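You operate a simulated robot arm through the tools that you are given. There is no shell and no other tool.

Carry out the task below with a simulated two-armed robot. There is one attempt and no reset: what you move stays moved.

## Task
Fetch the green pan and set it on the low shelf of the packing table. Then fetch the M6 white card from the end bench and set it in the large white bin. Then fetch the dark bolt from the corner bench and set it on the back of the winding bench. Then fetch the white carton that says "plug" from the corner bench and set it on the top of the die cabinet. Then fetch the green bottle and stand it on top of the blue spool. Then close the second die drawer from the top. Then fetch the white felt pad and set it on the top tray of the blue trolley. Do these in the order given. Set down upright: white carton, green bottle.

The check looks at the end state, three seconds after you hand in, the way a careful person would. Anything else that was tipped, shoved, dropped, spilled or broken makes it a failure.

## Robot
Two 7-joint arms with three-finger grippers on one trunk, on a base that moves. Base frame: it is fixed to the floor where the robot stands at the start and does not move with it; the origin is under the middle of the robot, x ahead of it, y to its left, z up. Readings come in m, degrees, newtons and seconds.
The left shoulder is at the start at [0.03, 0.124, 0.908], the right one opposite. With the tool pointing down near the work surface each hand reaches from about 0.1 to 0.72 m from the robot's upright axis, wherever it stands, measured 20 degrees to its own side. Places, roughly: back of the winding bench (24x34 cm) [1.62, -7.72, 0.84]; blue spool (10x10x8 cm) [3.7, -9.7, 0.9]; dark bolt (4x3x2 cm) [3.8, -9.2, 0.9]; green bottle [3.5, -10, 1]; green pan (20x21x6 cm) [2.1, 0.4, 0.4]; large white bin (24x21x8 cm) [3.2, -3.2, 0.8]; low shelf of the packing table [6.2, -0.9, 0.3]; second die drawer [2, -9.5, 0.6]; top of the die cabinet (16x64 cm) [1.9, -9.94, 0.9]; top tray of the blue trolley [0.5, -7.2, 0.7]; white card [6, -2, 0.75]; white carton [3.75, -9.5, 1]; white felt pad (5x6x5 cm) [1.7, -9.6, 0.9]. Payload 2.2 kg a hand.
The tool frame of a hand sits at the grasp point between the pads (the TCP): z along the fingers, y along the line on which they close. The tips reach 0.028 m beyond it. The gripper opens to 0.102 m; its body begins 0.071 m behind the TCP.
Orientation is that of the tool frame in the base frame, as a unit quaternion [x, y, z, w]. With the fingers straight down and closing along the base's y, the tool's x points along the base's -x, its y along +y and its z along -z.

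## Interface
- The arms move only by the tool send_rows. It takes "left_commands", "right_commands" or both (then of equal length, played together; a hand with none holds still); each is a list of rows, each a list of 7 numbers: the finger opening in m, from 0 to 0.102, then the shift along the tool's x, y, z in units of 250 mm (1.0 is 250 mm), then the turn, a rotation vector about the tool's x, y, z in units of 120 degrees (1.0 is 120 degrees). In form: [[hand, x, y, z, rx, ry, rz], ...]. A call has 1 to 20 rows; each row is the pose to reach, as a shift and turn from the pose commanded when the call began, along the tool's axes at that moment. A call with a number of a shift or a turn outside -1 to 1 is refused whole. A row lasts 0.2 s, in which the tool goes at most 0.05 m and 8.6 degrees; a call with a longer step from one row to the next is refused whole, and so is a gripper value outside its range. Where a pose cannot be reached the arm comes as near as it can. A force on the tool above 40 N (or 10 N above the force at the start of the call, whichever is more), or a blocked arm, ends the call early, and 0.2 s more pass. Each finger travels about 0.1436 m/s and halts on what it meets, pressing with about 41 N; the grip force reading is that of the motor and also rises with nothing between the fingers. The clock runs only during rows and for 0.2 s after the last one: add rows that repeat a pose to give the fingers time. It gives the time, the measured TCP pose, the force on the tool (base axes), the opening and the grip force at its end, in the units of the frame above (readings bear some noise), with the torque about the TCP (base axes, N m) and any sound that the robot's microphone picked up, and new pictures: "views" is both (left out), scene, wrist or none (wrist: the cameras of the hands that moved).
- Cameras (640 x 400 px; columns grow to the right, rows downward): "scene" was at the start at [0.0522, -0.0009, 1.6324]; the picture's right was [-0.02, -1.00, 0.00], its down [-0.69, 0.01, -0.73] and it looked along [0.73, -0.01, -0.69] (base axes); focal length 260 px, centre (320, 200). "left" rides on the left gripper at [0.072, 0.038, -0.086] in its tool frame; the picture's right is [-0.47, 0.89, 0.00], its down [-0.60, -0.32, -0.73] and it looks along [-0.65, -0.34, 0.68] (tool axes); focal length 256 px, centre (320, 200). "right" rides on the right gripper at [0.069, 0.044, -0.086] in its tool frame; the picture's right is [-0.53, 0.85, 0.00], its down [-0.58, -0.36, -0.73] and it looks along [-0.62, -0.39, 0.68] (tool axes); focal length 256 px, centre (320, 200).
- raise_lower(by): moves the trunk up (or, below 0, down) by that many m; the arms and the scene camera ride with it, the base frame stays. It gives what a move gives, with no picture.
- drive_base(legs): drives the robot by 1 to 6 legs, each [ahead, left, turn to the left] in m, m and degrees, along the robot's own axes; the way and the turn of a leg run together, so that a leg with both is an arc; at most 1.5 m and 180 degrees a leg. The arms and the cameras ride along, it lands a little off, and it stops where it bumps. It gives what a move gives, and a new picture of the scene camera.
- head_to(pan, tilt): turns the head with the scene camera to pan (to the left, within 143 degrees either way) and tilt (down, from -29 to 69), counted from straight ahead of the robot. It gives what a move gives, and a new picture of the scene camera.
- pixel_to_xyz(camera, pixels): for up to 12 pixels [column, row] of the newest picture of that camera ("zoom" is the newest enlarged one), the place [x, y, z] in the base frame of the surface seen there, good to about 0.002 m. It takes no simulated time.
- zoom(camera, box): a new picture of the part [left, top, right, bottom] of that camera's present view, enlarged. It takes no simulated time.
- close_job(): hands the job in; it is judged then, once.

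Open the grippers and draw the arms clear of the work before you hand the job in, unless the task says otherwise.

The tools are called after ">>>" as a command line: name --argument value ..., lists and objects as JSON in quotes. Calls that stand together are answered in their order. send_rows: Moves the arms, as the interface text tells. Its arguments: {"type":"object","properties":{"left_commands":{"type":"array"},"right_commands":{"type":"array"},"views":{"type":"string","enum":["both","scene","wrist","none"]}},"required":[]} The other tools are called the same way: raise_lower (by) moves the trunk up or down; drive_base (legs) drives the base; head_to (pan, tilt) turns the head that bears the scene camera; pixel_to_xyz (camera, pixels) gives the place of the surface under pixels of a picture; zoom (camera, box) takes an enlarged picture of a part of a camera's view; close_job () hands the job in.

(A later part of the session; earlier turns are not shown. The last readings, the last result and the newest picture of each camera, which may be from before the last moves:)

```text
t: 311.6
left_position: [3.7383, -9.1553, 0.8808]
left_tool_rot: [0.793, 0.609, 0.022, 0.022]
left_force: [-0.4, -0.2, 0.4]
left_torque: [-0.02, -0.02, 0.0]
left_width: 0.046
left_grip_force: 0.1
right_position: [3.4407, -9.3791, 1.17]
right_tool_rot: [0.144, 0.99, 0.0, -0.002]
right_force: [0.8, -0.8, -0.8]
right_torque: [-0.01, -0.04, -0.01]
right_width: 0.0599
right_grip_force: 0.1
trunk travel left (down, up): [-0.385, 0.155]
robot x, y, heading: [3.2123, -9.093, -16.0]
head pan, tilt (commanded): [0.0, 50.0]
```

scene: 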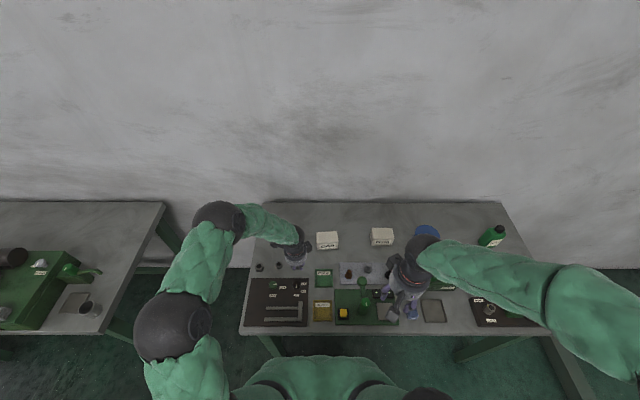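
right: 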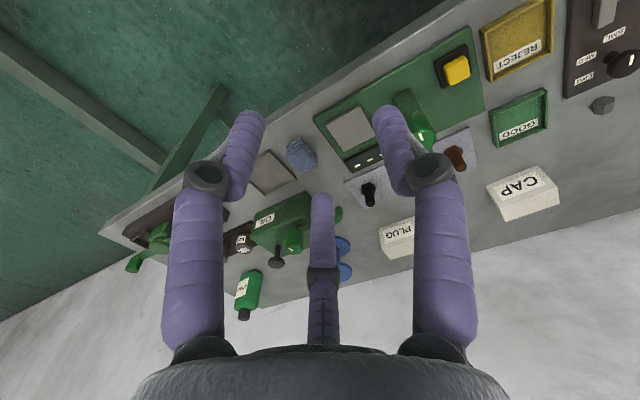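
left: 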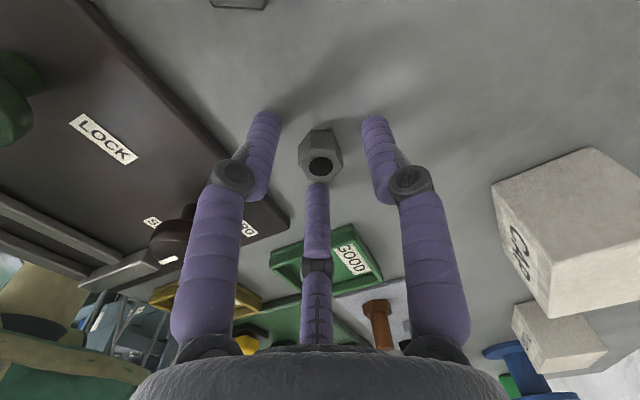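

The nut stands upright with its hole up, released. I raise the left hand straight up, away from it, and check the table.

>>> send_rows --left_commands '[[0.046, 0, 0, -0.06, 0, 0, 0], [0.046, 0, 0, -0.16, 0, 0, 0], [0.046, 0, 0, -0.3, 0, 0, 0], [0.046, 0, 0, -0.46, 0, 0, 0], [0.046, 0, 0, -0.62, 0, 0, 0], [0.046, 0.1, -0.14, -0.66, 0, 0, 0], [0.046, 0.2, -0.28, -0.66, 0, 0, 0], [0.046, 0.3, -0.42, -0.66, 0, 0, 0]]' --views "scene"

>>> zoom --camera "scene" --box '[240, 215, 368, 295]'

```text
t: 313.4
left_position: [3.6448, -9.0518, 1.0393]
left_tool_rot: [0.792, 0.61, 0.021, 0.024]
left_force: [-0.9, 0.4, -0.2]
left_torque: [0.0, -0.03, 0.01]
left_width: 0.0457
left_grip_force: 0.0
right_position: [3.4381, -9.3787, 1.1697]
right_tool_rot: [0.145, 0.989, 0.0, 0.0]
right_force: [-0.9, 0.5, -1.0]
right_torque: [0.0, -0.03, -0.01]
right_width: 0.0598
right_grip_force: 0.0
trunk travel left (down, up): [-0.385, 0.155]
robot x, y, heading: [3.2154, -9.0963, -15.9]
head pan, tilt (commanded): [0.0, 50.0]
```

scene: 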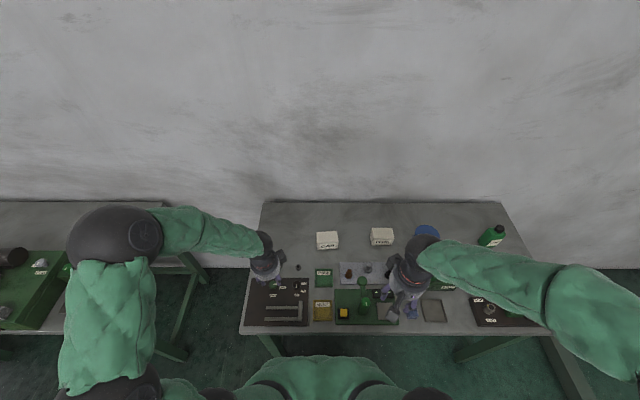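

```text
5.00 times, centred on (304, 255) of scene
```

zoom: 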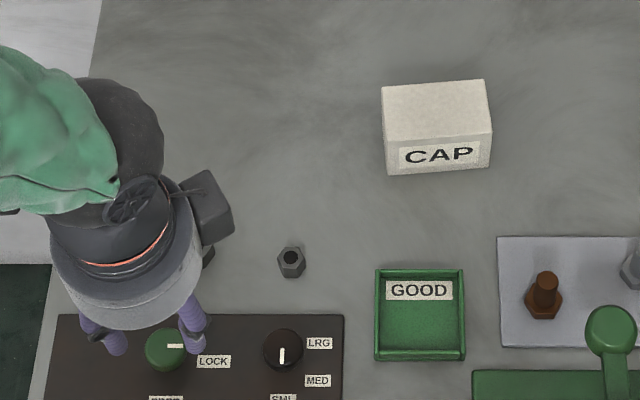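

The nut is back upright in its place; the bench looks as before. Now the PLUG carton: I raise the view on it and measure its corners.

>>> zoom --camera "scene" --box '[354, 215, 418, 255]'

>>> pixel_to_xyz --camera "zoom" --pixels '[[165, 135], [380, 135], [160, 210], [385, 225], [270, 180], [180, 290], [380, 300], [270, 140], [270, 210], [130, 250]]'

```text
10.00 times, centred on (386, 235) of scene
```

zoom: 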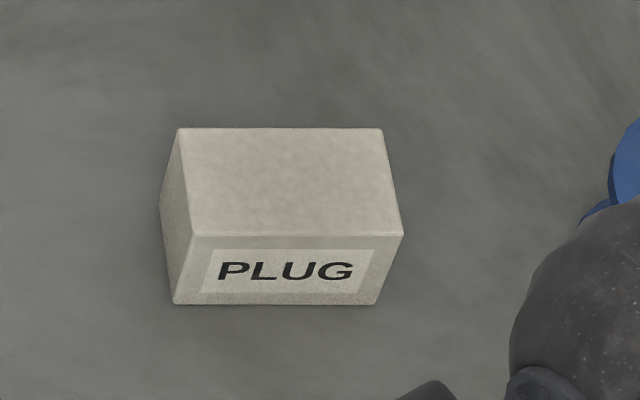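

```text
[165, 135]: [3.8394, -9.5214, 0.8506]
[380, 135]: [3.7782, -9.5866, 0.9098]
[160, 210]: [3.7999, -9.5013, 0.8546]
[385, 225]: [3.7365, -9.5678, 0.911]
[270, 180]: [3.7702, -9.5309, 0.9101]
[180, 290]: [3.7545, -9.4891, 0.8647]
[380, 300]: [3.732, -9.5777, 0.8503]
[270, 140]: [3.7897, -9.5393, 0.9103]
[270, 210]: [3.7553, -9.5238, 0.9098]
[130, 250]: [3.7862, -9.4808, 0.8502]
```

PLUG carton: 8.8 × 5.6 × 6 cm, centre ≈(3.767,−9.538). I will grip it across its 5.6 cm depth with the right hand turned −90°. First I retract the left hand and strafe right 0.13 m.

>>> send_rows --left_commands '[[0.046, 0.05, -0.15, -0.1, 0, 0, 0], [0.046, 0.1, -0.3, -0.2, 0, 0, 0], [0.046, 0.15, -0.45, -0.25, 0, 0, 0], [0.046, 0.15, -0.6, -0.25, 0, 0, 0], [0.046, 0.15, -0.6, -0.25, 0, 0, 0]]' --right_commands '[[0.07, 0, 0, 0, 0, 0, -0.068], [0.08, 0, 0, 0, 0, 0, -0.136], [0.09, 0, 0, 0, 0, 0, -0.2045], [0.102, 0, 0, 0, 0, 0, -0.2727], [0.102, 0, 0, 0, 0, 0, -0.3409]]' --views "none"

>>> drive_base --legs '[[0, -0.13, 0]]'

>>> send_rows --right_commands '[[0.102, 0, 0, 0, 0, 0, -0.068], [0.102, 0, 0, 0, 0, 0, -0.136], [0.102, 0, 0, 0, 0, 0, -0.2045], [0.102, 0, 0, 0, 0, 0, -0.2727], [0.102, 0, 0, 0, 0, 0, -0.3409], [0.102, 0, 0, 0, 0, 0, -0.4091], [0.102, 0, 0, 0, 0, 0, -0.4091]]' --views "both"

```text
t: 314.6
left_position: [3.5063, -8.9794, 1.0914]
left_tool_rot: [0.793, 0.609, 0.021, 0.022]
left_force: [-0.4, 0.6, -0.6]
left_torque: [0.0, 0.04, -0.02]
left_width: 0.0458
left_grip_force: 0.0
right_position: [3.4419, -9.3801, 1.1706]
right_tool_rot: [-0.212, 0.977, 0.001, -0.001]
right_force: [1.0, 0.4, -0.4]
right_torque: [0.03, 0.0, 0.0]
right_width: 0.102
right_grip_force: 0.0
trunk travel left (down, up): [-0.385, 0.155]
robot x, y, heading: [3.2133, -9.0977, -15.8]
head pan, tilt (commanded): [0.0, 50.0]
```

```text
t: 315.9
left_position: [3.4703, -9.1034, 1.093]
left_tool_rot: [0.792, 0.61, 0.022, 0.023]
left_force: [0.5, -1.0, 0.8]
left_torque: [0.02, -0.03, -0.03]
left_width: 0.0462
left_grip_force: 0.0
right_position: [3.405, -9.5041, 1.1698]
right_tool_rot: [-0.211, 0.977, 0.001, 0.0]
right_force: [-0.3, -0.2, -0.8]
right_torque: [0.0, -0.03, -0.03]
right_width: 0.102
right_grip_force: 0.1
trunk travel left (down, up): [-0.385, 0.155]
robot x, y, heading: [3.1802, -9.2234, -15.9]
head pan, tilt (commanded): [0.0, 50.0]
```

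scene: 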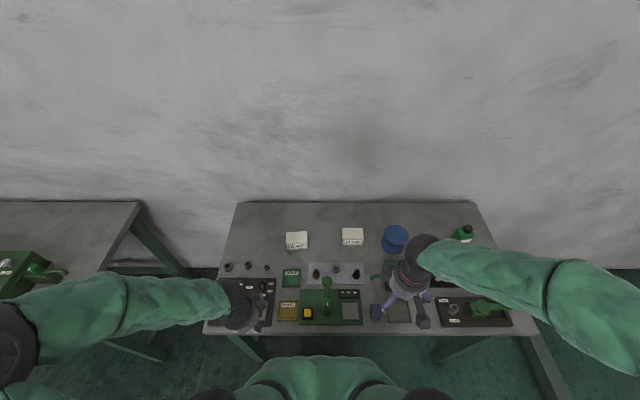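

```text
t: 317.5
left_position: [3.4697, -9.1029, 1.0929]
left_tool_rot: [0.792, 0.609, 0.021, 0.022]
left_force: [0.3, 0.4, -0.7]
left_torque: [-0.01, 0.0, 0.02]
left_width: 0.046
left_grip_force: 0.0
right_position: [3.4044, -9.5034, 1.1703]
right_tool_rot: [-0.599, 0.801, 0.001, -0.001]
right_force: [0.4, -0.3, -0.1]
right_torque: [-0.02, 0.01, 0.01]
right_width: 0.102
right_grip_force: 0.0
trunk travel left (down, up): [-0.385, 0.155]
robot x, y, heading: [3.1792, -9.2229, -15.9]
head pan, tilt (commanded): [0.0, 50.0]
```

scene: 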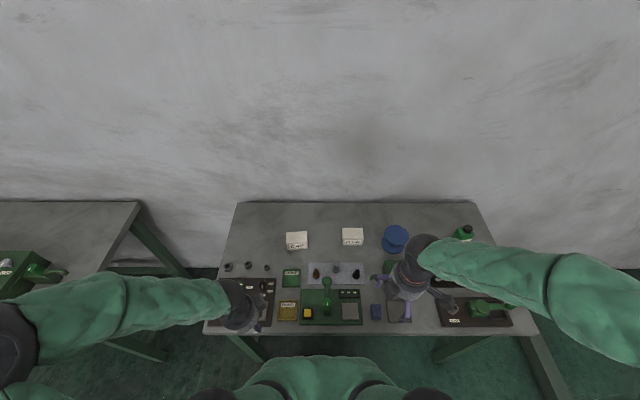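
right: 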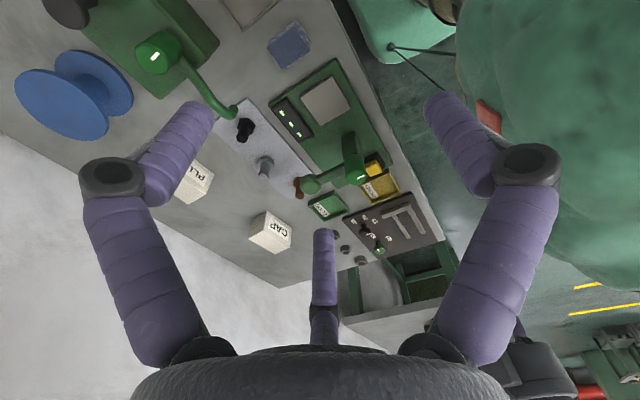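

Right hand turned (thumb toward robot). I move toward the carton in two stages, staying high (z≥1.1) first.

>>> send_rows --right_commands '[[0.102, -0.03, -0.16, 0.02, 0, 0, 0], [0.102, -0.06, -0.32, 0.05, 0, 0, 0], [0.102, -0.09, -0.48, 0.08, 0, 0, 0], [0.102, -0.12, -0.64, 0.1, 0, 0, 0], [0.102, -0.15, -0.8, 0.12, 0, 0, 0], [0.102, -0.178, -0.95, 0.14, 0, 0, 0], [0.102, -0.178, -0.95, 0.14, 0, 0, 0]]' --views "none"

>>> send_rows --right_commands '[[0.102, -0.03, -0.16, 0.05, 0, 0, 0], [0.102, -0.06, -0.32, 0.15, 0, 0, 0], [0.102, -0.08, -0.43, 0.28, 0, 0, 0], [0.102, -0.1, -0.53, 0.42, 0, 0, 0], [0.102, -0.1, -0.53, 0.58, 0, 0, 0], [0.102, -0.1, -0.53, 0.58, 0, 0, 0]]' --views "both"

```text
t: 319.1
left_position: [3.4702, -9.1032, 1.0927]
left_tool_rot: [0.792, 0.61, 0.022, 0.022]
left_force: [0.4, -0.5, 0.3]
left_torque: [0.03, 0.0, -0.02]
left_width: 0.0463
left_grip_force: 0.0
right_position: [3.6442, -9.5279, 1.1359]
right_tool_rot: [-0.598, 0.801, 0.0, -0.001]
right_force: [-0.7, 0.4, -0.1]
right_torque: [-0.01, -0.03, -0.01]
right_width: 0.1017
right_grip_force: 0.0
trunk travel left (down, up): [-0.385, 0.155]
robot x, y, heading: [3.1767, -9.2217, -15.9]
head pan, tilt (commanded): [0.0, 50.0]
```

```text
t: 320.5
left_position: [3.4699, -9.1024, 1.0941]
left_tool_rot: [0.792, 0.61, 0.021, 0.022]
left_force: [0.2, 0.1, -0.1]
left_torque: [-0.01, -0.02, 0.02]
left_width: 0.0459
left_grip_force: 0.2
right_position: [3.7791, -9.5417, 0.9884]
right_tool_rot: [-0.597, 0.802, 0.0, 0.0]
right_force: [0.4, 0.3, -0.3]
right_torque: [-0.02, -0.04, 0.0]
right_width: 0.1018
right_grip_force: 0.1
trunk travel left (down, up): [-0.385, 0.155]
robot x, y, heading: [3.1747, -9.2202, -15.8]
head pan, tilt (commanded): [0.0, 50.0]
```

scene: 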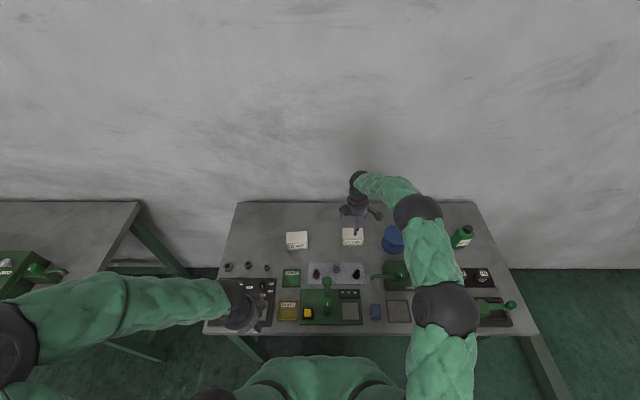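
right: 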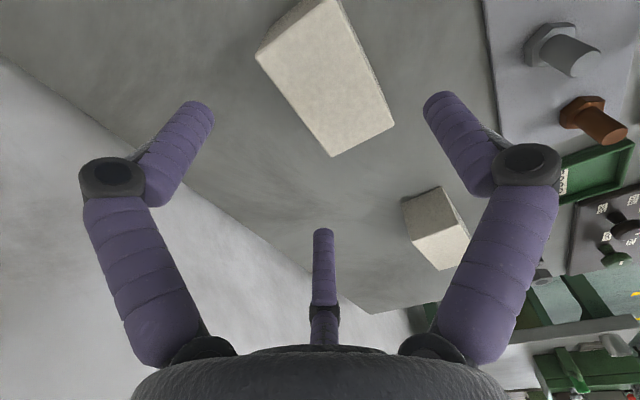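

The carton is below the open fingers. I verify its top corners with the wrist camera before descending.

>>> pixel_to_xyz --camera "right" --pixels '[[262, 52], [332, 150], [388, 122], [325, 5], [328, 75], [360, 60], [295, 100]]'

```text
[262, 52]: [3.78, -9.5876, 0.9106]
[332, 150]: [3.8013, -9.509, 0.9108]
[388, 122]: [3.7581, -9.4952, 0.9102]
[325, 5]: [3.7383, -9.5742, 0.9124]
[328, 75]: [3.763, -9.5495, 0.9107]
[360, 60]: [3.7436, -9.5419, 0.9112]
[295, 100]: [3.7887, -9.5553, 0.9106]
```

Carton centre (3.769,−9.5415). I correct 4 mm and descend around it to z≈0.884.

>>> send_rows --right_commands '[[0.102, 0.01, -0.015, 0.05, 0, 0, 0], [0.102, 0.01, -0.015, 0.16, 0, 0, 0], [0.102, 0.01, -0.015, 0.28, 0, 0, 0], [0.102, 0.01, -0.015, 0.37, 0, 0, 0], [0.102, 0.01, -0.015, 0.418, 0, 0, 0], [0.102, 0.01, -0.015, 0.418, 0, 0, 0]]' --views "wrist"

```text
t: 321.9
left_position: [3.4713, -9.1028, 1.0928]
left_tool_rot: [0.791, 0.611, 0.022, 0.022]
left_force: [0.0, -0.5, -0.4]
left_torque: [-0.01, 0.0, -0.01]
left_width: 0.0457
left_grip_force: 0.0
right_position: [3.7817, -9.5461, 0.8854]
right_tool_rot: [-0.597, 0.802, 0.001, -0.001]
right_force: [-0.3, -0.7, -0.1]
right_torque: [-0.01, 0.02, -0.01]
right_width: 0.102
right_grip_force: 0.1
trunk travel left (down, up): [-0.385, 0.155]
robot x, y, heading: [3.176, -9.2249, -16.1]
head pan, tilt (commanded): [0.0, 50.0]
```

right: 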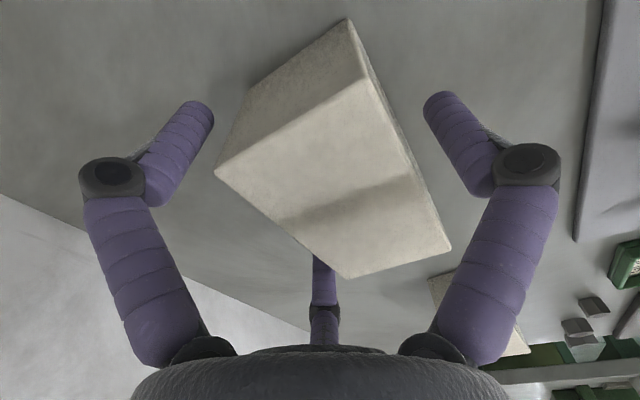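

The fingers surround the carton without contact. I close.

>>> send_rows --right_commands '[[0.094, 0, 0, 0, 0, 0, 0], [0.086, 0, 0, 0, 0, 0, 0], [0.078, 0, 0, 0, 0, 0, 0], [0.07, 0, 0, 0, 0, 0, 0], [0.05, 0, 0, 0, 0, 0, 0], [0.03, 0, 0, 0, 0, 0, 0], [0.03, 0, 0, 0, 0, 0, 0]]' --views "wrist"

```text
t: 323.5
left_position: [3.4698, -9.1031, 1.0929]
left_tool_rot: [0.792, 0.61, 0.021, 0.022]
left_force: [0.4, -0.1, -0.1]
left_torque: [0.02, 0.0, 0.02]
left_width: 0.0459
left_grip_force: 0.1
right_position: [3.7806, -9.5445, 0.8838]
right_tool_rot: [-0.598, 0.802, 0.0, 0.0]
right_force: [-2.8, 0.5, 3.7]
right_torque: [0.05, 0.17, 0.02]
right_width: 0.0767
right_grip_force: 40.2
trunk travel left (down, up): [-0.385, 0.155]
robot x, y, heading: [3.176, -9.2242, -15.9]
head pan, tilt (commanded): [0.0, 50.0]
```

right: 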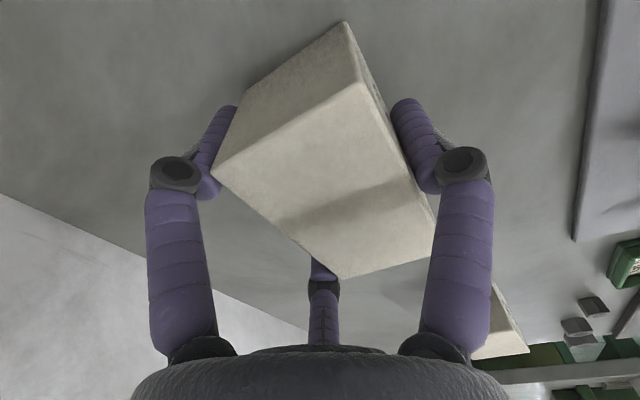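

Gripped (0.077 m, 40 N). I lift slowly 3 cm, then more, keeping the grip commanded closed.

>>> send_rows --right_commands '[[0.03, 0, 0, -0.04, 0, 0, 0], [0.03, 0, 0, -0.1, 0, 0, 0], [0.03, 0, 0, -0.18, 0, 0, 0], [0.03, 0, 0, -0.28, 0, 0, 0], [0.03, 0, 0, -0.4, 0, 0, 0], [0.03, 0, 0, -0.52, 0, 0, 0], [0.03, 0, 0, -0.64, 0, 0, 0], [0.03, 0, 0, -0.64, 0, 0, 0]]' --views "both"

```text
t: 325.3
left_position: [3.4714, -9.1025, 1.0925]
left_tool_rot: [0.792, 0.609, 0.021, 0.023]
left_force: [0.0, -0.1, -0.4]
left_torque: [-0.01, 0.02, -0.02]
left_width: 0.046
left_grip_force: 0.0
right_position: [3.7831, -9.5449, 1.043]
right_tool_rot: [-0.598, 0.802, 0.002, -0.001]
right_force: [-0.1, -0.2, -3.0]
right_torque: [0.02, 0.0, -0.01]
right_width: 0.0769
right_grip_force: 40.5
trunk travel left (down, up): [-0.385, 0.155]
robot x, y, heading: [3.1784, -9.2223, -16.3]
head pan, tilt (commanded): [0.0, 50.0]
```

scene: 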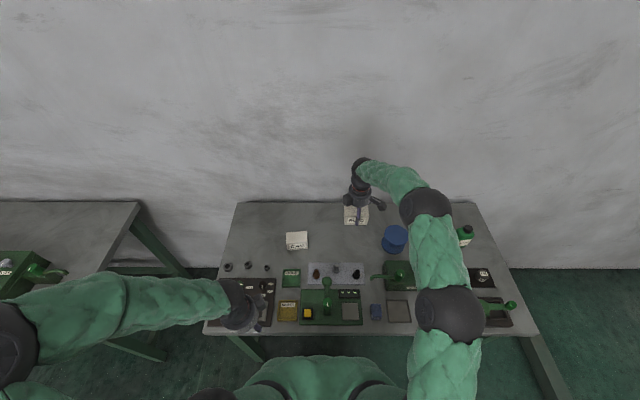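
right: 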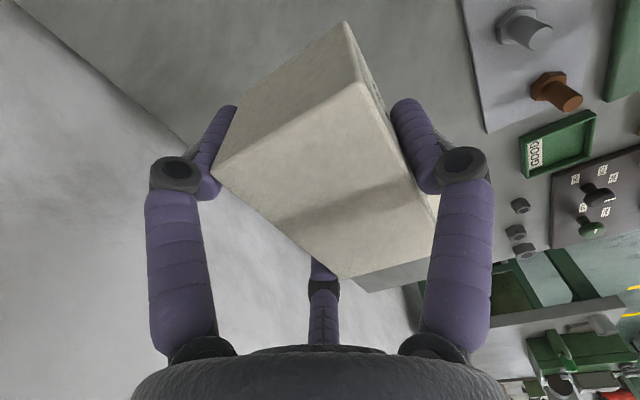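

The carton is held firmly (3 N weight). I raise it a bit more and draw it back toward the robot.

>>> send_rows --right_commands '[[0.03, 0, 0.05, -0.12, 0, 0, 0], [0.03, 0.0, 0.18, -0.24, 0, 0, 0], [0.03, 0.0, 0.34, -0.28, 0, 0, 0], [0.03, 0.0, 0.5, -0.28, 0, 0, 0], [0.03, 0.0, 0.66, -0.28, 0, 0, 0], [0.03, 0.0, 0.82, -0.28, 0, 0, 0], [0.03, 0.0, 0.98, -0.28, 0, 0, 0], [0.03, 0.0, 0.98, -0.28, 0, 0, 0]]' --views "scene"

```text
t: 327.1
left_position: [3.4724, -9.1035, 1.0924]
left_tool_rot: [0.792, 0.609, 0.021, 0.022]
left_force: [1.4, -0.4, 0.0]
left_torque: [0.0, 0.01, 0.01]
left_width: 0.0459
left_grip_force: 0.2
right_position: [3.5467, -9.4757, 1.1139]
right_tool_rot: [-0.597, 0.802, 0.001, 0.0]
right_force: [0.4, 0.0, -2.8]
right_torque: [-0.03, -0.03, 0.04]
right_width: 0.0765
right_grip_force: 40.7
trunk travel left (down, up): [-0.385, 0.155]
robot x, y, heading: [3.175, -9.2207, -16.1]
head pan, tilt (commanded): [0.0, 50.0]
```

scene: 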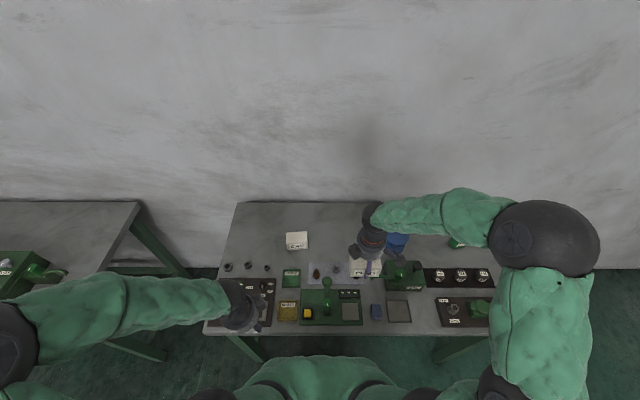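

I back away from the bench and look toward the die cabinet's left side, from which its back strip can be reached (the open drawer blocks the front).

>>> drive_base --legs '[[-0.42, 0, 0]]'

>>> head_to --pan -100 --tilt 30

```text
t: 329.7
left_position: [3.0693, -8.9876, 1.0924]
left_tool_rot: [0.793, 0.609, 0.021, 0.022]
left_force: [0.4, 0.1, 0.0]
left_torque: [0.03, -0.05, 0.01]
left_width: 0.0458
left_grip_force: 0.0
right_position: [3.1453, -9.361, 1.1147]
right_tool_rot: [-0.597, 0.802, 0.001, 0.0]
right_force: [-0.6, 0.8, -2.4]
right_torque: [-0.03, -0.03, 0.0]
right_width: 0.0767
right_grip_force: 41.1
trunk travel left (down, up): [-0.385, 0.155]
robot x, y, heading: [2.774, -9.1049, -16.1]
head pan, tilt (commanded): [0.0, 50.0]
```

scene: 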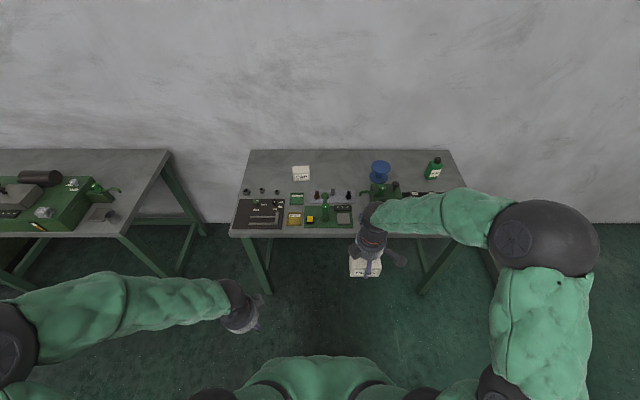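

```text
t: 331.4
left_position: [3.0699, -8.9881, 1.0928]
left_tool_rot: [0.793, 0.608, 0.021, 0.022]
left_force: [0.0, -0.4, -0.8]
left_torque: [0.04, -0.01, 0.03]
left_width: 0.0458
left_grip_force: 0.0
right_position: [3.1464, -9.3602, 1.1153]
right_tool_rot: [-0.597, 0.802, 0.001, -0.001]
right_force: [0.5, -0.3, -3.6]
right_torque: [-0.01, -0.06, 0.0]
right_width: 0.0768
right_grip_force: 41.5
trunk travel left (down, up): [-0.385, 0.155]
robot x, y, heading: [2.7756, -9.1068, -16.2]
head pan, tilt (commanded): [-100.0, 30.0]
```

scene: 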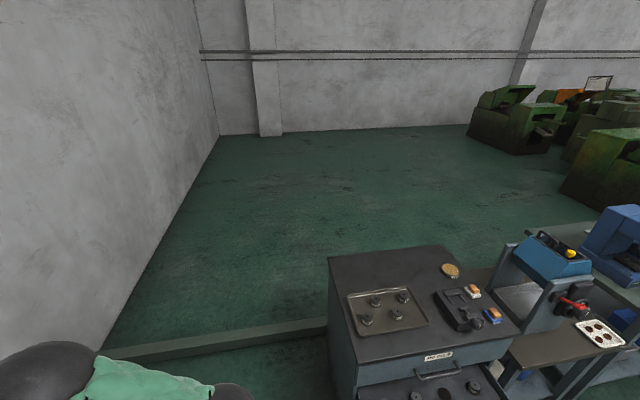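

I measure the cabinet top corners, the items, and the low curb behind it.

>>> zoom --camera "scene" --box '[310, 230, 530, 367]'

>>> pixel_to_xyz --camera "scene" --pixels '[[332, 260], [437, 248], [361, 384], [515, 333], [350, 292], [415, 284], [450, 270], [220, 340], [220, 350], [200, 300], [270, 325], [330, 300]]'

```text
2.91 times, centred on (420, 298) of scene
```

zoom: 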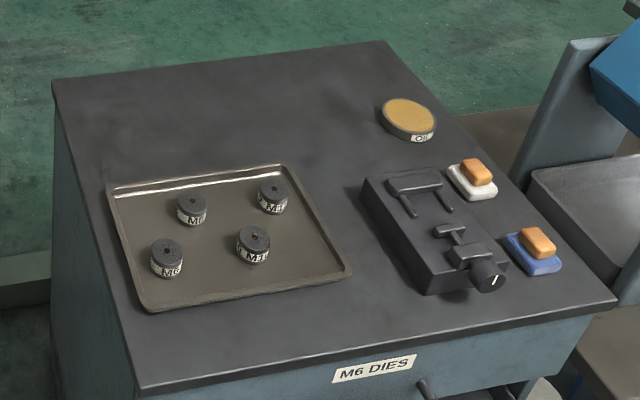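

```text
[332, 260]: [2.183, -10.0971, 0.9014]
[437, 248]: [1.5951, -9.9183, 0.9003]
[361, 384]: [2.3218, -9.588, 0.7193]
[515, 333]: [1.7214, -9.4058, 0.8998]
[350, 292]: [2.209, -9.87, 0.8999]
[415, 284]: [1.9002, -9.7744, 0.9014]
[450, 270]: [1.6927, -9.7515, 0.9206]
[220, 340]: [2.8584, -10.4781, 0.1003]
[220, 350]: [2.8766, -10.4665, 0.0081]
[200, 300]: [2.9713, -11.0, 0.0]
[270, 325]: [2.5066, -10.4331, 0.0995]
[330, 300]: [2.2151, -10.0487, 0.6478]
```

The free back strip is d −9.10…−8.95, s 4.25–4.88, z=0.90; a 10 cm curb runs at d≈−9.28. I turn right, drive to d≈−8.97 beside the cabinet, then turn to face it.

>>> drive_base --legs '[[0, 0, -90], [0.96, 0.06, 0]]'

>>> head_to --pan -60 --tilt 50

```text
t: 340.3
left_position: [2.6706, -10.3371, 1.0931]
left_tool_rot: [0.99, -0.138, 0.0, 0.031]
left_force: [0.6, -0.7, 1.0]
left_torque: [0.01, -0.01, 0.0]
left_width: 0.0461
left_grip_force: 0.1
right_position: [2.2965, -10.4068, 1.114]
right_tool_rot: [0.154, 0.988, 0.001, 0.0]
right_force: [1.1, 0.3, -3.5]
right_torque: [0.01, 0.0, -0.01]
right_width: 0.0766
right_grip_force: 40.9
trunk travel left (down, up): [-0.385, 0.155]
robot x, y, heading: [2.5589, -10.0459, -107.2]
head pan, tilt (commanded): [-100.0, 30.0]
```

scene: 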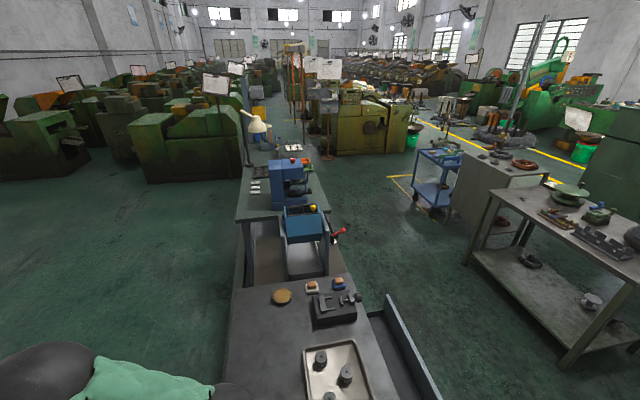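

```text
t: 341.4
left_position: [2.6706, -10.3377, 1.0925]
left_tool_rot: [0.99, -0.139, -0.001, 0.031]
left_force: [0.5, -0.1, -0.1]
left_torque: [0.0, 0.02, 0.02]
left_width: 0.0459
left_grip_force: 0.1
right_position: [2.2963, -10.4066, 1.1153]
right_tool_rot: [0.153, 0.988, 0.002, 0.0]
right_force: [0.1, -0.2, -2.3]
right_torque: [-0.05, 0.0, 0.01]
right_width: 0.0766
right_grip_force: 41.0
trunk travel left (down, up): [-0.385, 0.155]
robot x, y, heading: [2.5533, -10.0408, -107.0]
head pan, tilt (commanded): [-60.0, 50.0]
```

scene: 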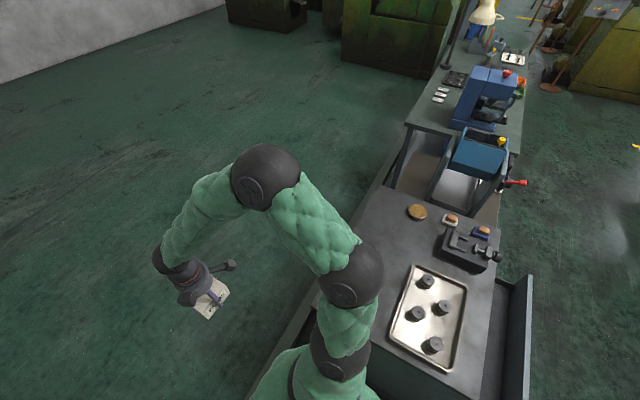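

I turn right to face the cabinet's side.

>>> drive_base --legs '[[0, 0, -89]]'

>>> head_to --pan 0 --tilt 50

```text
t: 344.5
left_position: [2.3317, -10.2648, 1.0923]
left_tool_rot: [0.745, -0.667, -0.017, 0.024]
left_force: [-1.1, -0.1, -0.5]
left_torque: [-0.01, -0.03, -0.02]
left_width: 0.046
left_grip_force: 0.1
right_position: [2.1261, -9.9464, 1.1133]
right_tool_rot: [0.678, 0.735, 0.001, 0.002]
right_force: [-0.6, -0.4, -3.0]
right_torque: [0.02, -0.05, -0.01]
right_width: 0.0765
right_grip_force: 40.9
trunk travel left (down, up): [-0.385, 0.155]
robot x, y, heading: [2.5627, -10.0469, -174.6]
head pan, tilt (commanded): [-60.0, 50.0]
stopped in leg 1: the robot was blocked; the commanded pose is now the measured one
```

scene: 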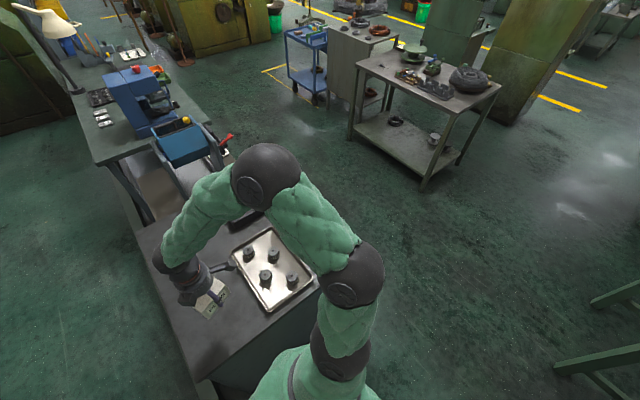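

```text
t: 345.8
left_position: [2.3367, -10.2651, 1.0929]
left_tool_rot: [0.745, -0.666, -0.019, 0.025]
left_force: [0.2, 0.8, -0.4]
left_torque: [0.02, 0.01, 0.0]
left_width: 0.0463
left_grip_force: 0.1
right_position: [2.1317, -9.9463, 1.1144]
right_tool_rot: [0.677, 0.736, 0.0, 0.001]
right_force: [-1.0, -1.4, -2.2]
right_torque: [0.01, 0.03, -0.01]
right_width: 0.0765
right_grip_force: 40.7
trunk travel left (down, up): [-0.385, 0.155]
robot x, y, heading: [2.5666, -10.0461, -174.5]
head pan, tilt (commanded): [0.0, 50.0]
```

scene: 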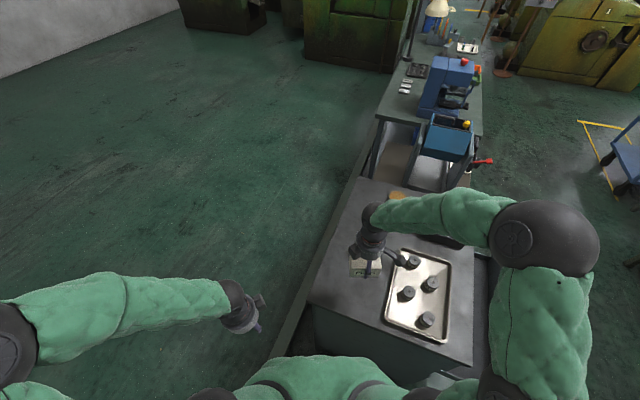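

The turn was blocked at heading −174.5° (base corner near cabinet/curb). The target strip is already within reach from here; I back off 4 cm to release the contact and re-measure.

>>> drive_base --legs '[[-0.04, 0, 0]]'

>>> zoom --camera "scene" --box '[300, 170, 500, 370]'

```text
t: 346.7
left_position: [2.3765, -10.2609, 1.0923]
left_tool_rot: [0.744, -0.667, -0.018, 0.025]
left_force: [-0.2, 0.8, -0.1]
left_torque: [0.03, 0.02, -0.03]
left_width: 0.0461
left_grip_force: 0.1
right_position: [2.17, -9.9432, 1.1142]
right_tool_rot: [0.678, 0.735, 0.001, 0.001]
right_force: [0.9, 0.1, -2.6]
right_torque: [-0.02, 0.06, 0.0]
right_width: 0.0769
right_grip_force: 41.1
trunk travel left (down, up): [-0.385, 0.155]
robot x, y, heading: [2.6042, -10.0482, -174.9]
head pan, tilt (commanded): [0.0, 50.0]
```

scene: 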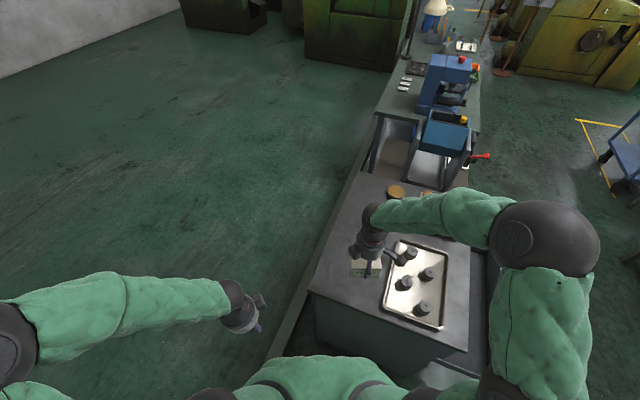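

```text
2.00 times, centred on (400, 270) of scene
```

zoom: 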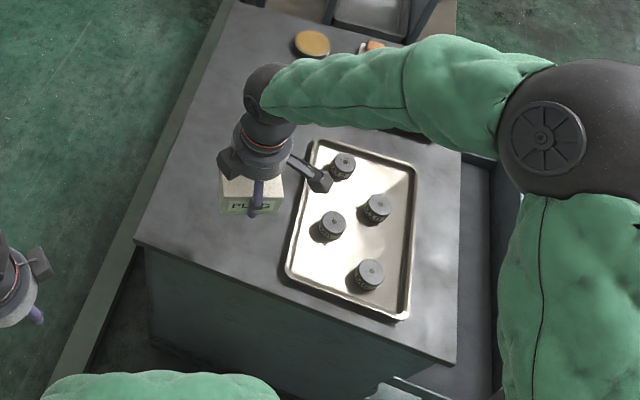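

I move the carton over the free back strip, aligning it with the cabinet (20.6° turn), and lower to z≈0.99.

>>> send_rows --right_commands '[[0.03, 0.015, -0.13, 0.0, 0, 0, 0.04], [0.03, 0.03, -0.26, 0.0, 0, 0, 0.08], [0.03, 0.045, -0.39, 0.08, 0, 0, 0.12], [0.03, 0.06, -0.52, 0.2, 0, 0, 0.155], [0.03, 0.073, -0.65, 0.32, 0, 0, 0.172], [0.03, 0.073, -0.65, 0.42, 0, 0, 0.172], [0.03, 0.073, -0.65, 0.48, 0, 0, 0.172], [0.03, 0.073, -0.65, 0.48, 0, 0, 0.172]]' --views "both"

>>> zoom --camera "scene" --box '[300, 170, 460, 310]'

```text
t: 348.5
left_position: [2.3748, -10.2615, 1.0932]
left_tool_rot: [0.745, -0.666, -0.017, 0.026]
left_force: [-0.1, -0.3, 0.2]
left_torque: [0.01, 0.02, -0.01]
left_width: 0.0461
left_grip_force: 0.1
right_position: [2.0059, -9.9374, 0.9944]
right_tool_rot: [0.798, 0.603, 0.0, 0.001]
right_force: [0.5, -0.5, -2.8]
right_torque: [0.0, 0.03, -0.01]
right_width: 0.0767
right_grip_force: 41.0
trunk travel left (down, up): [-0.385, 0.155]
robot x, y, heading: [2.6077, -10.0415, -174.4]
head pan, tilt (commanded): [0.0, 50.0]
```

scene: 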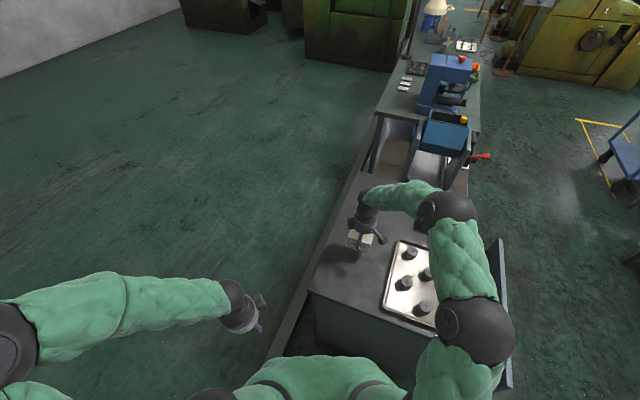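
right: 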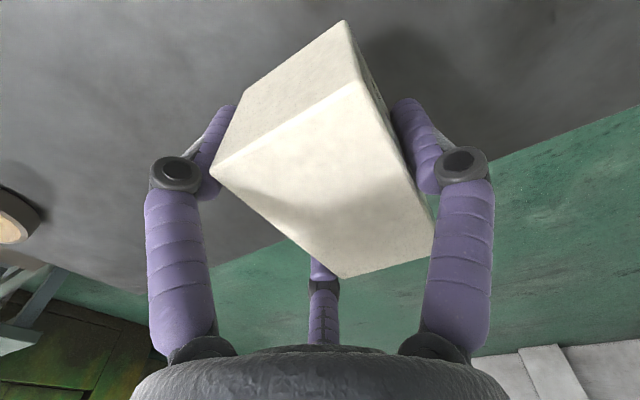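

```text
2.86 times, centred on (380, 240) of scene
```

zoom: 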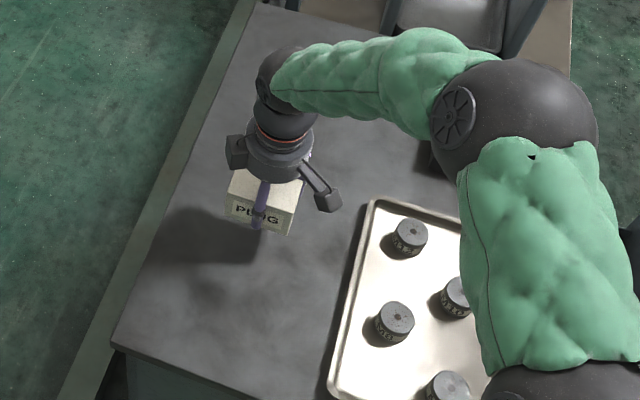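

The carton is over the strip, clear of tray and edge. I lower 6 cm to the surface and release gradually.

>>> send_rows --right_commands '[[0.03, 0, 0, 0.08, 0, 0, 0], [0.03, 0, 0, 0.16, 0, 0, 0], [0.03, 0, 0, 0.21, 0, 0, 0], [0.03, 0, 0, 0.235, 0, 0, 0], [0.03, 0, 0, 0.24, 0, 0, 0], [0.03, 0, 0, 0.24, 0, 0, 0]]' --views "wrist"

```text
t: 349.9
left_position: [2.3767, -10.2633, 1.092]
left_tool_rot: [0.745, -0.666, -0.018, 0.025]
left_force: [0.0, -0.5, 0.2]
left_torque: [-0.01, 0.03, 0.02]
left_width: 0.0457
left_grip_force: 0.1
right_position: [2.0063, -9.9378, 0.9345]
right_tool_rot: [0.798, 0.603, 0.0, 0.0]
right_force: [0.2, -0.9, 4.1]
right_torque: [-0.37, -0.09, 0.0]
right_width: 0.0768
right_grip_force: 41.5
trunk travel left (down, up): [-0.385, 0.155]
robot x, y, heading: [2.6045, -10.0424, -174.8]
head pan, tilt (commanded): [0.0, 50.0]
```

right: 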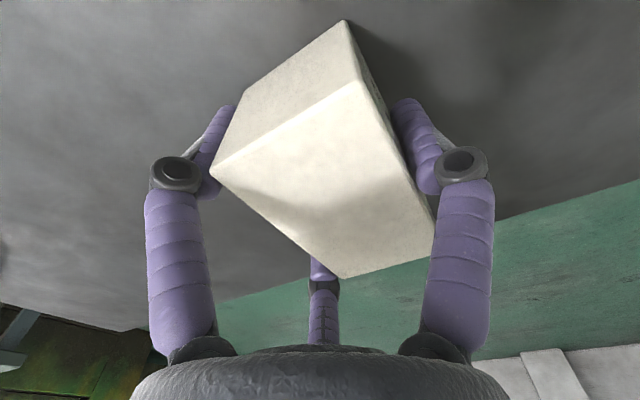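

The force reversed (+4 N): the carton rests on the top. I open the fingers gradually.

>>> send_rows --right_commands '[[0.08, 0, 0, 0, 0, 0, 0], [0.084, 0, 0, 0, 0, 0, 0], [0.09, 0, 0, 0, 0, 0, 0], [0.096, 0, 0, 0, 0, 0, 0], [0.102, 0, 0, 0, 0, 0, 0], [0.102, 0, 0, 0, 0, 0, 0]]' --views "wrist"

>>> send_rows --right_commands '[[0.102, 0, 0, -0.08, 0, 0, 0], [0.102, 0, 0, -0.2, 0, 0, 0], [0.102, 0, 0, -0.36, 0, 0, 0], [0.102, 0, 0, -0.52, 0, 0, 0], [0.102, 0, 0, -0.68, 0, 0, 0], [0.102, 0, 0, -0.78, 0, 0, 0], [0.102, 0.0, 0.15, -0.78, 0, 0, 0], [0.102, 0.0, 0.3, -0.78, 0, 0, 0], [0.09, 0.0, 0.45, -0.78, 0, 0, 0], [0.08, 0.0, 0.6, -0.78, 0, 0, 0]]' --views "scene"

>>> zoom --camera "scene" --box '[300, 170, 460, 310]'

```text
t: 351.3
left_position: [2.3765, -10.2614, 1.093]
left_tool_rot: [0.745, -0.667, -0.018, 0.025]
left_force: [0.1, 0.1, 0.3]
left_torque: [0.0, -0.01, -0.02]
left_width: 0.0462
left_grip_force: 0.2
right_position: [2.0074, -9.9381, 0.9343]
right_tool_rot: [0.798, 0.603, 0.001, 0.001]
right_force: [0.4, 0.4, 0.0]
right_torque: [-0.03, -0.02, -0.03]
right_width: 0.1023
right_grip_force: 0.1
trunk travel left (down, up): [-0.385, 0.155]
robot x, y, heading: [2.6039, -10.0459, -174.7]
head pan, tilt (commanded): [0.0, 50.0]
```

right: 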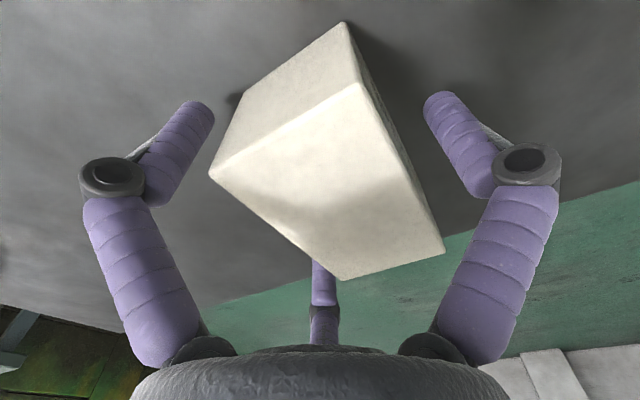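

```text
t: 353.5
left_position: [2.3768, -10.2612, 1.0941]
left_tool_rot: [0.745, -0.666, -0.018, 0.026]
left_force: [0.0, -0.2, 0.3]
left_torque: [-0.01, 0.04, 0.01]
left_width: 0.046
left_grip_force: 0.1
right_position: [2.1509, -9.9787, 1.1295]
right_tool_rot: [0.798, 0.603, 0.0, 0.001]
right_force: [0.6, 0.1, 0.2]
right_torque: [0.0, 0.03, 0.0]
right_width: 0.08
right_grip_force: 0.1
trunk travel left (down, up): [-0.385, 0.155]
robot x, y, heading: [2.605, -10.0479, -174.6]
head pan, tilt (commanded): [0.0, 50.0]
```

scene: 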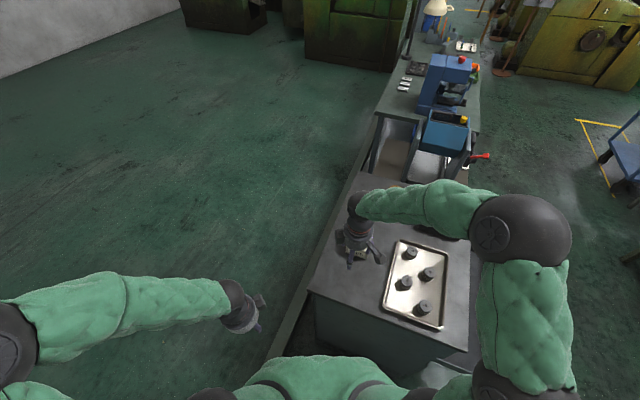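

```text
2.86 times, centred on (380, 240) of scene
```

zoom: 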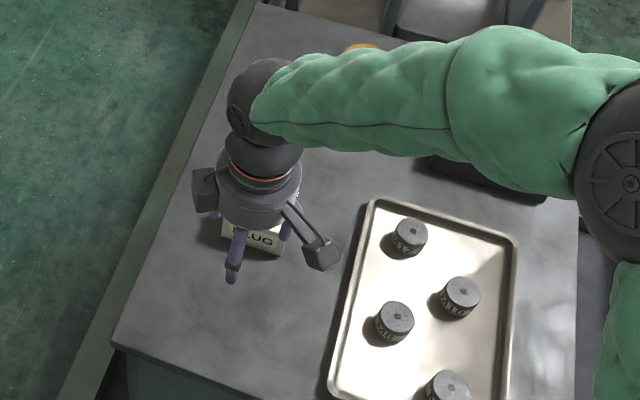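

The carton stands upright on the cabinet's back strip — fourth job done. I move away from the curb and turn toward the corner bench for the bottle.

>>> drive_base --legs '[[-0.11, -0.28, 0], [0, 0, 80], [0, 0, 78.6]]'

>>> head_to --pan 0 --tilt 40

```text
t: 362.4
left_position: [2.9836, -9.6381, 1.0931]
left_tool_rot: [0.795, 0.606, 0.021, 0.022]
left_force: [0.3, 0.4, -0.6]
left_torque: [0.0, -0.02, 0.01]
left_width: 0.0461
left_grip_force: 0.1
right_position: [3.088, -9.9833, 1.1289]
right_tool_rot: [-0.441, 0.897, 0.001, -0.001]
right_force: [0.0, -0.7, 0.8]
right_torque: [0.01, -0.01, -0.03]
right_width: 0.0802
right_grip_force: 0.1
trunk travel left (down, up): [-0.385, 0.155]
robot x, y, heading: [2.6874, -9.7555, -16.4]
head pan, tilt (commanded): [0.0, 50.0]
```

scene: 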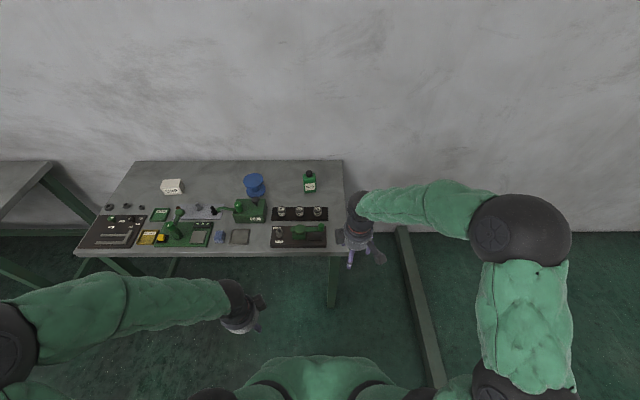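

```text
t: 363.1
left_position: [2.984, -9.6369, 1.0938]
left_tool_rot: [0.794, 0.607, 0.021, 0.022]
left_force: [-0.6, 0.4, 0.7]
left_torque: [0.02, -0.02, -0.02]
left_width: 0.0459
left_grip_force: 0.0
right_position: [3.089, -9.9846, 1.1286]
right_tool_rot: [-0.442, 0.897, 0.001, -0.001]
right_force: [0.1, -0.2, 0.5]
right_torque: [0.01, 0.02, 0.01]
right_width: 0.0799
right_grip_force: 0.1
trunk travel left (down, up): [-0.385, 0.155]
robot x, y, heading: [2.6891, -9.758, -16.4]
head pan, tilt (commanded): [0.0, 40.0]
```

scene: 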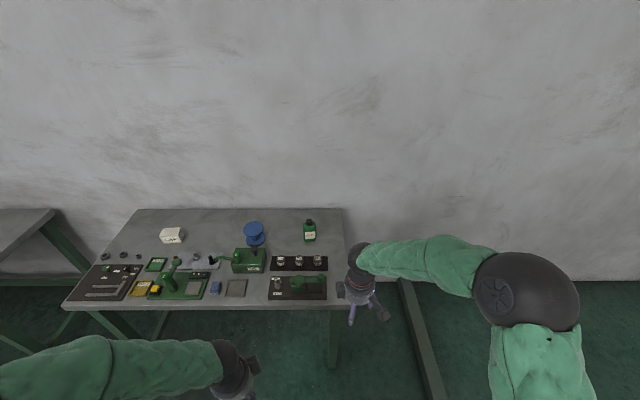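

Now I zoom on spool (254,232) and bottle (309,230) to measure them.

>>> zoom --camera "scene" --box '[224, 205, 336, 275]'

>>> pixel_to_xyz --camera "zoom" --pixels '[[170, 120], [130, 120], [222, 120], [170, 150], [175, 200], [170, 228], [490, 100], [490, 140], [460, 150], [520, 150], [490, 195], [490, 210]]'

```text
5.71 times, centred on (280, 240) of scene
```

zoom: 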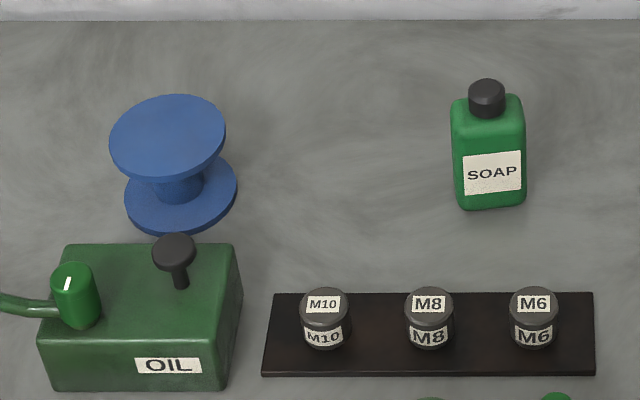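

```text
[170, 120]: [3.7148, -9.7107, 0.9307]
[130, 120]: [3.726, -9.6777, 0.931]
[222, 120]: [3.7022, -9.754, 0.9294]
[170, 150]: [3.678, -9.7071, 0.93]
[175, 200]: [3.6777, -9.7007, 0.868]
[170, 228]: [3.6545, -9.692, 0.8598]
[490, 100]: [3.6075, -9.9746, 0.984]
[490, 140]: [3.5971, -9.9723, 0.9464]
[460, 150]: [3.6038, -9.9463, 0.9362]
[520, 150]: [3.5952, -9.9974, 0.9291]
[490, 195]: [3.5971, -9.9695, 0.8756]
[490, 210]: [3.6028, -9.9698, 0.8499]
```

Spool top is at z=0.93; bottle: body ~6.5 cm wide, shoulder z≈0.985, label toward me. I shift left 0.2 m and go forward 0.28 m so both are within the right hand's reach.

>>> drive_base --legs '[[0, 0.2, 0], [0.27, 0, 0.4]]'

>>> head_to --pan 0 --tilt 52

```text
t: 366.2
left_position: [3.2998, -9.5213, 1.0934]
left_tool_rot: [0.794, 0.608, 0.021, 0.022]
left_force: [0.6, 0.3, 0.3]
left_torque: [0.0, 0.04, 0.01]
left_width: 0.0461
left_grip_force: 0.0
right_position: [3.4076, -9.8659, 1.1279]
right_tool_rot: [-0.443, 0.896, 0.002, -0.002]
right_force: [0.7, 0.0, -0.1]
right_torque: [-0.02, 0.04, 0.01]
right_width: 0.0801
right_grip_force: 0.1
trunk travel left (down, up): [-0.385, 0.155]
robot x, y, heading: [3.0039, -9.6408, -16.3]
head pan, tilt (commanded): [0.0, 40.0]
```

scene: 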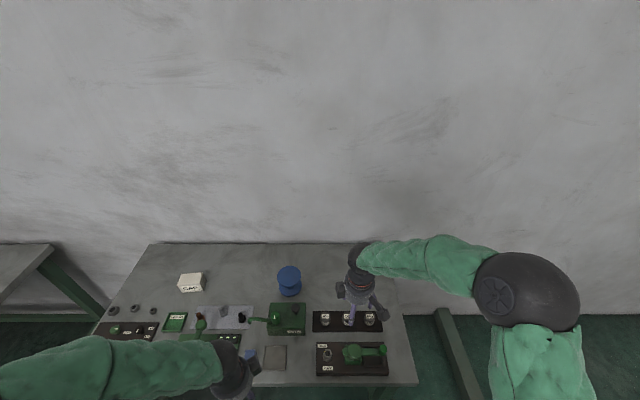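

```text
t: 366.9
left_position: [3.2999, -9.5207, 1.0925]
left_tool_rot: [0.794, 0.607, 0.021, 0.021]
left_force: [-0.1, 0.5, -0.5]
left_torque: [-0.03, -0.03, -0.03]
left_width: 0.0458
left_grip_force: 0.1
right_position: [3.4051, -9.8668, 1.1299]
right_tool_rot: [-0.443, 0.896, 0.001, -0.001]
right_force: [0.5, 0.4, -1.1]
right_torque: [-0.01, 0.02, 0.01]
right_width: 0.08
right_grip_force: 0.0
trunk travel left (down, up): [-0.385, 0.155]
robot x, y, heading: [3.0037, -9.6428, -16.1]
head pan, tilt (commanded): [0.0, 52.0]
```

scene: 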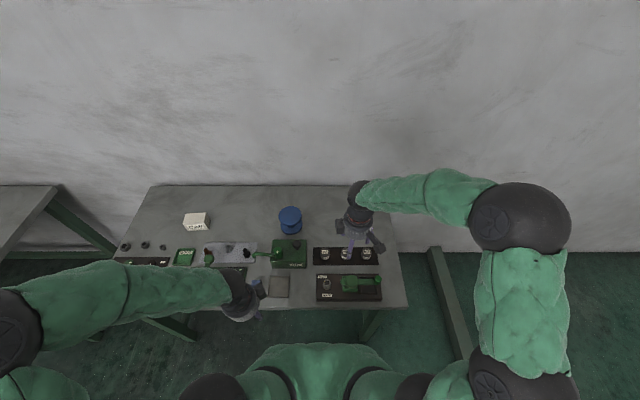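

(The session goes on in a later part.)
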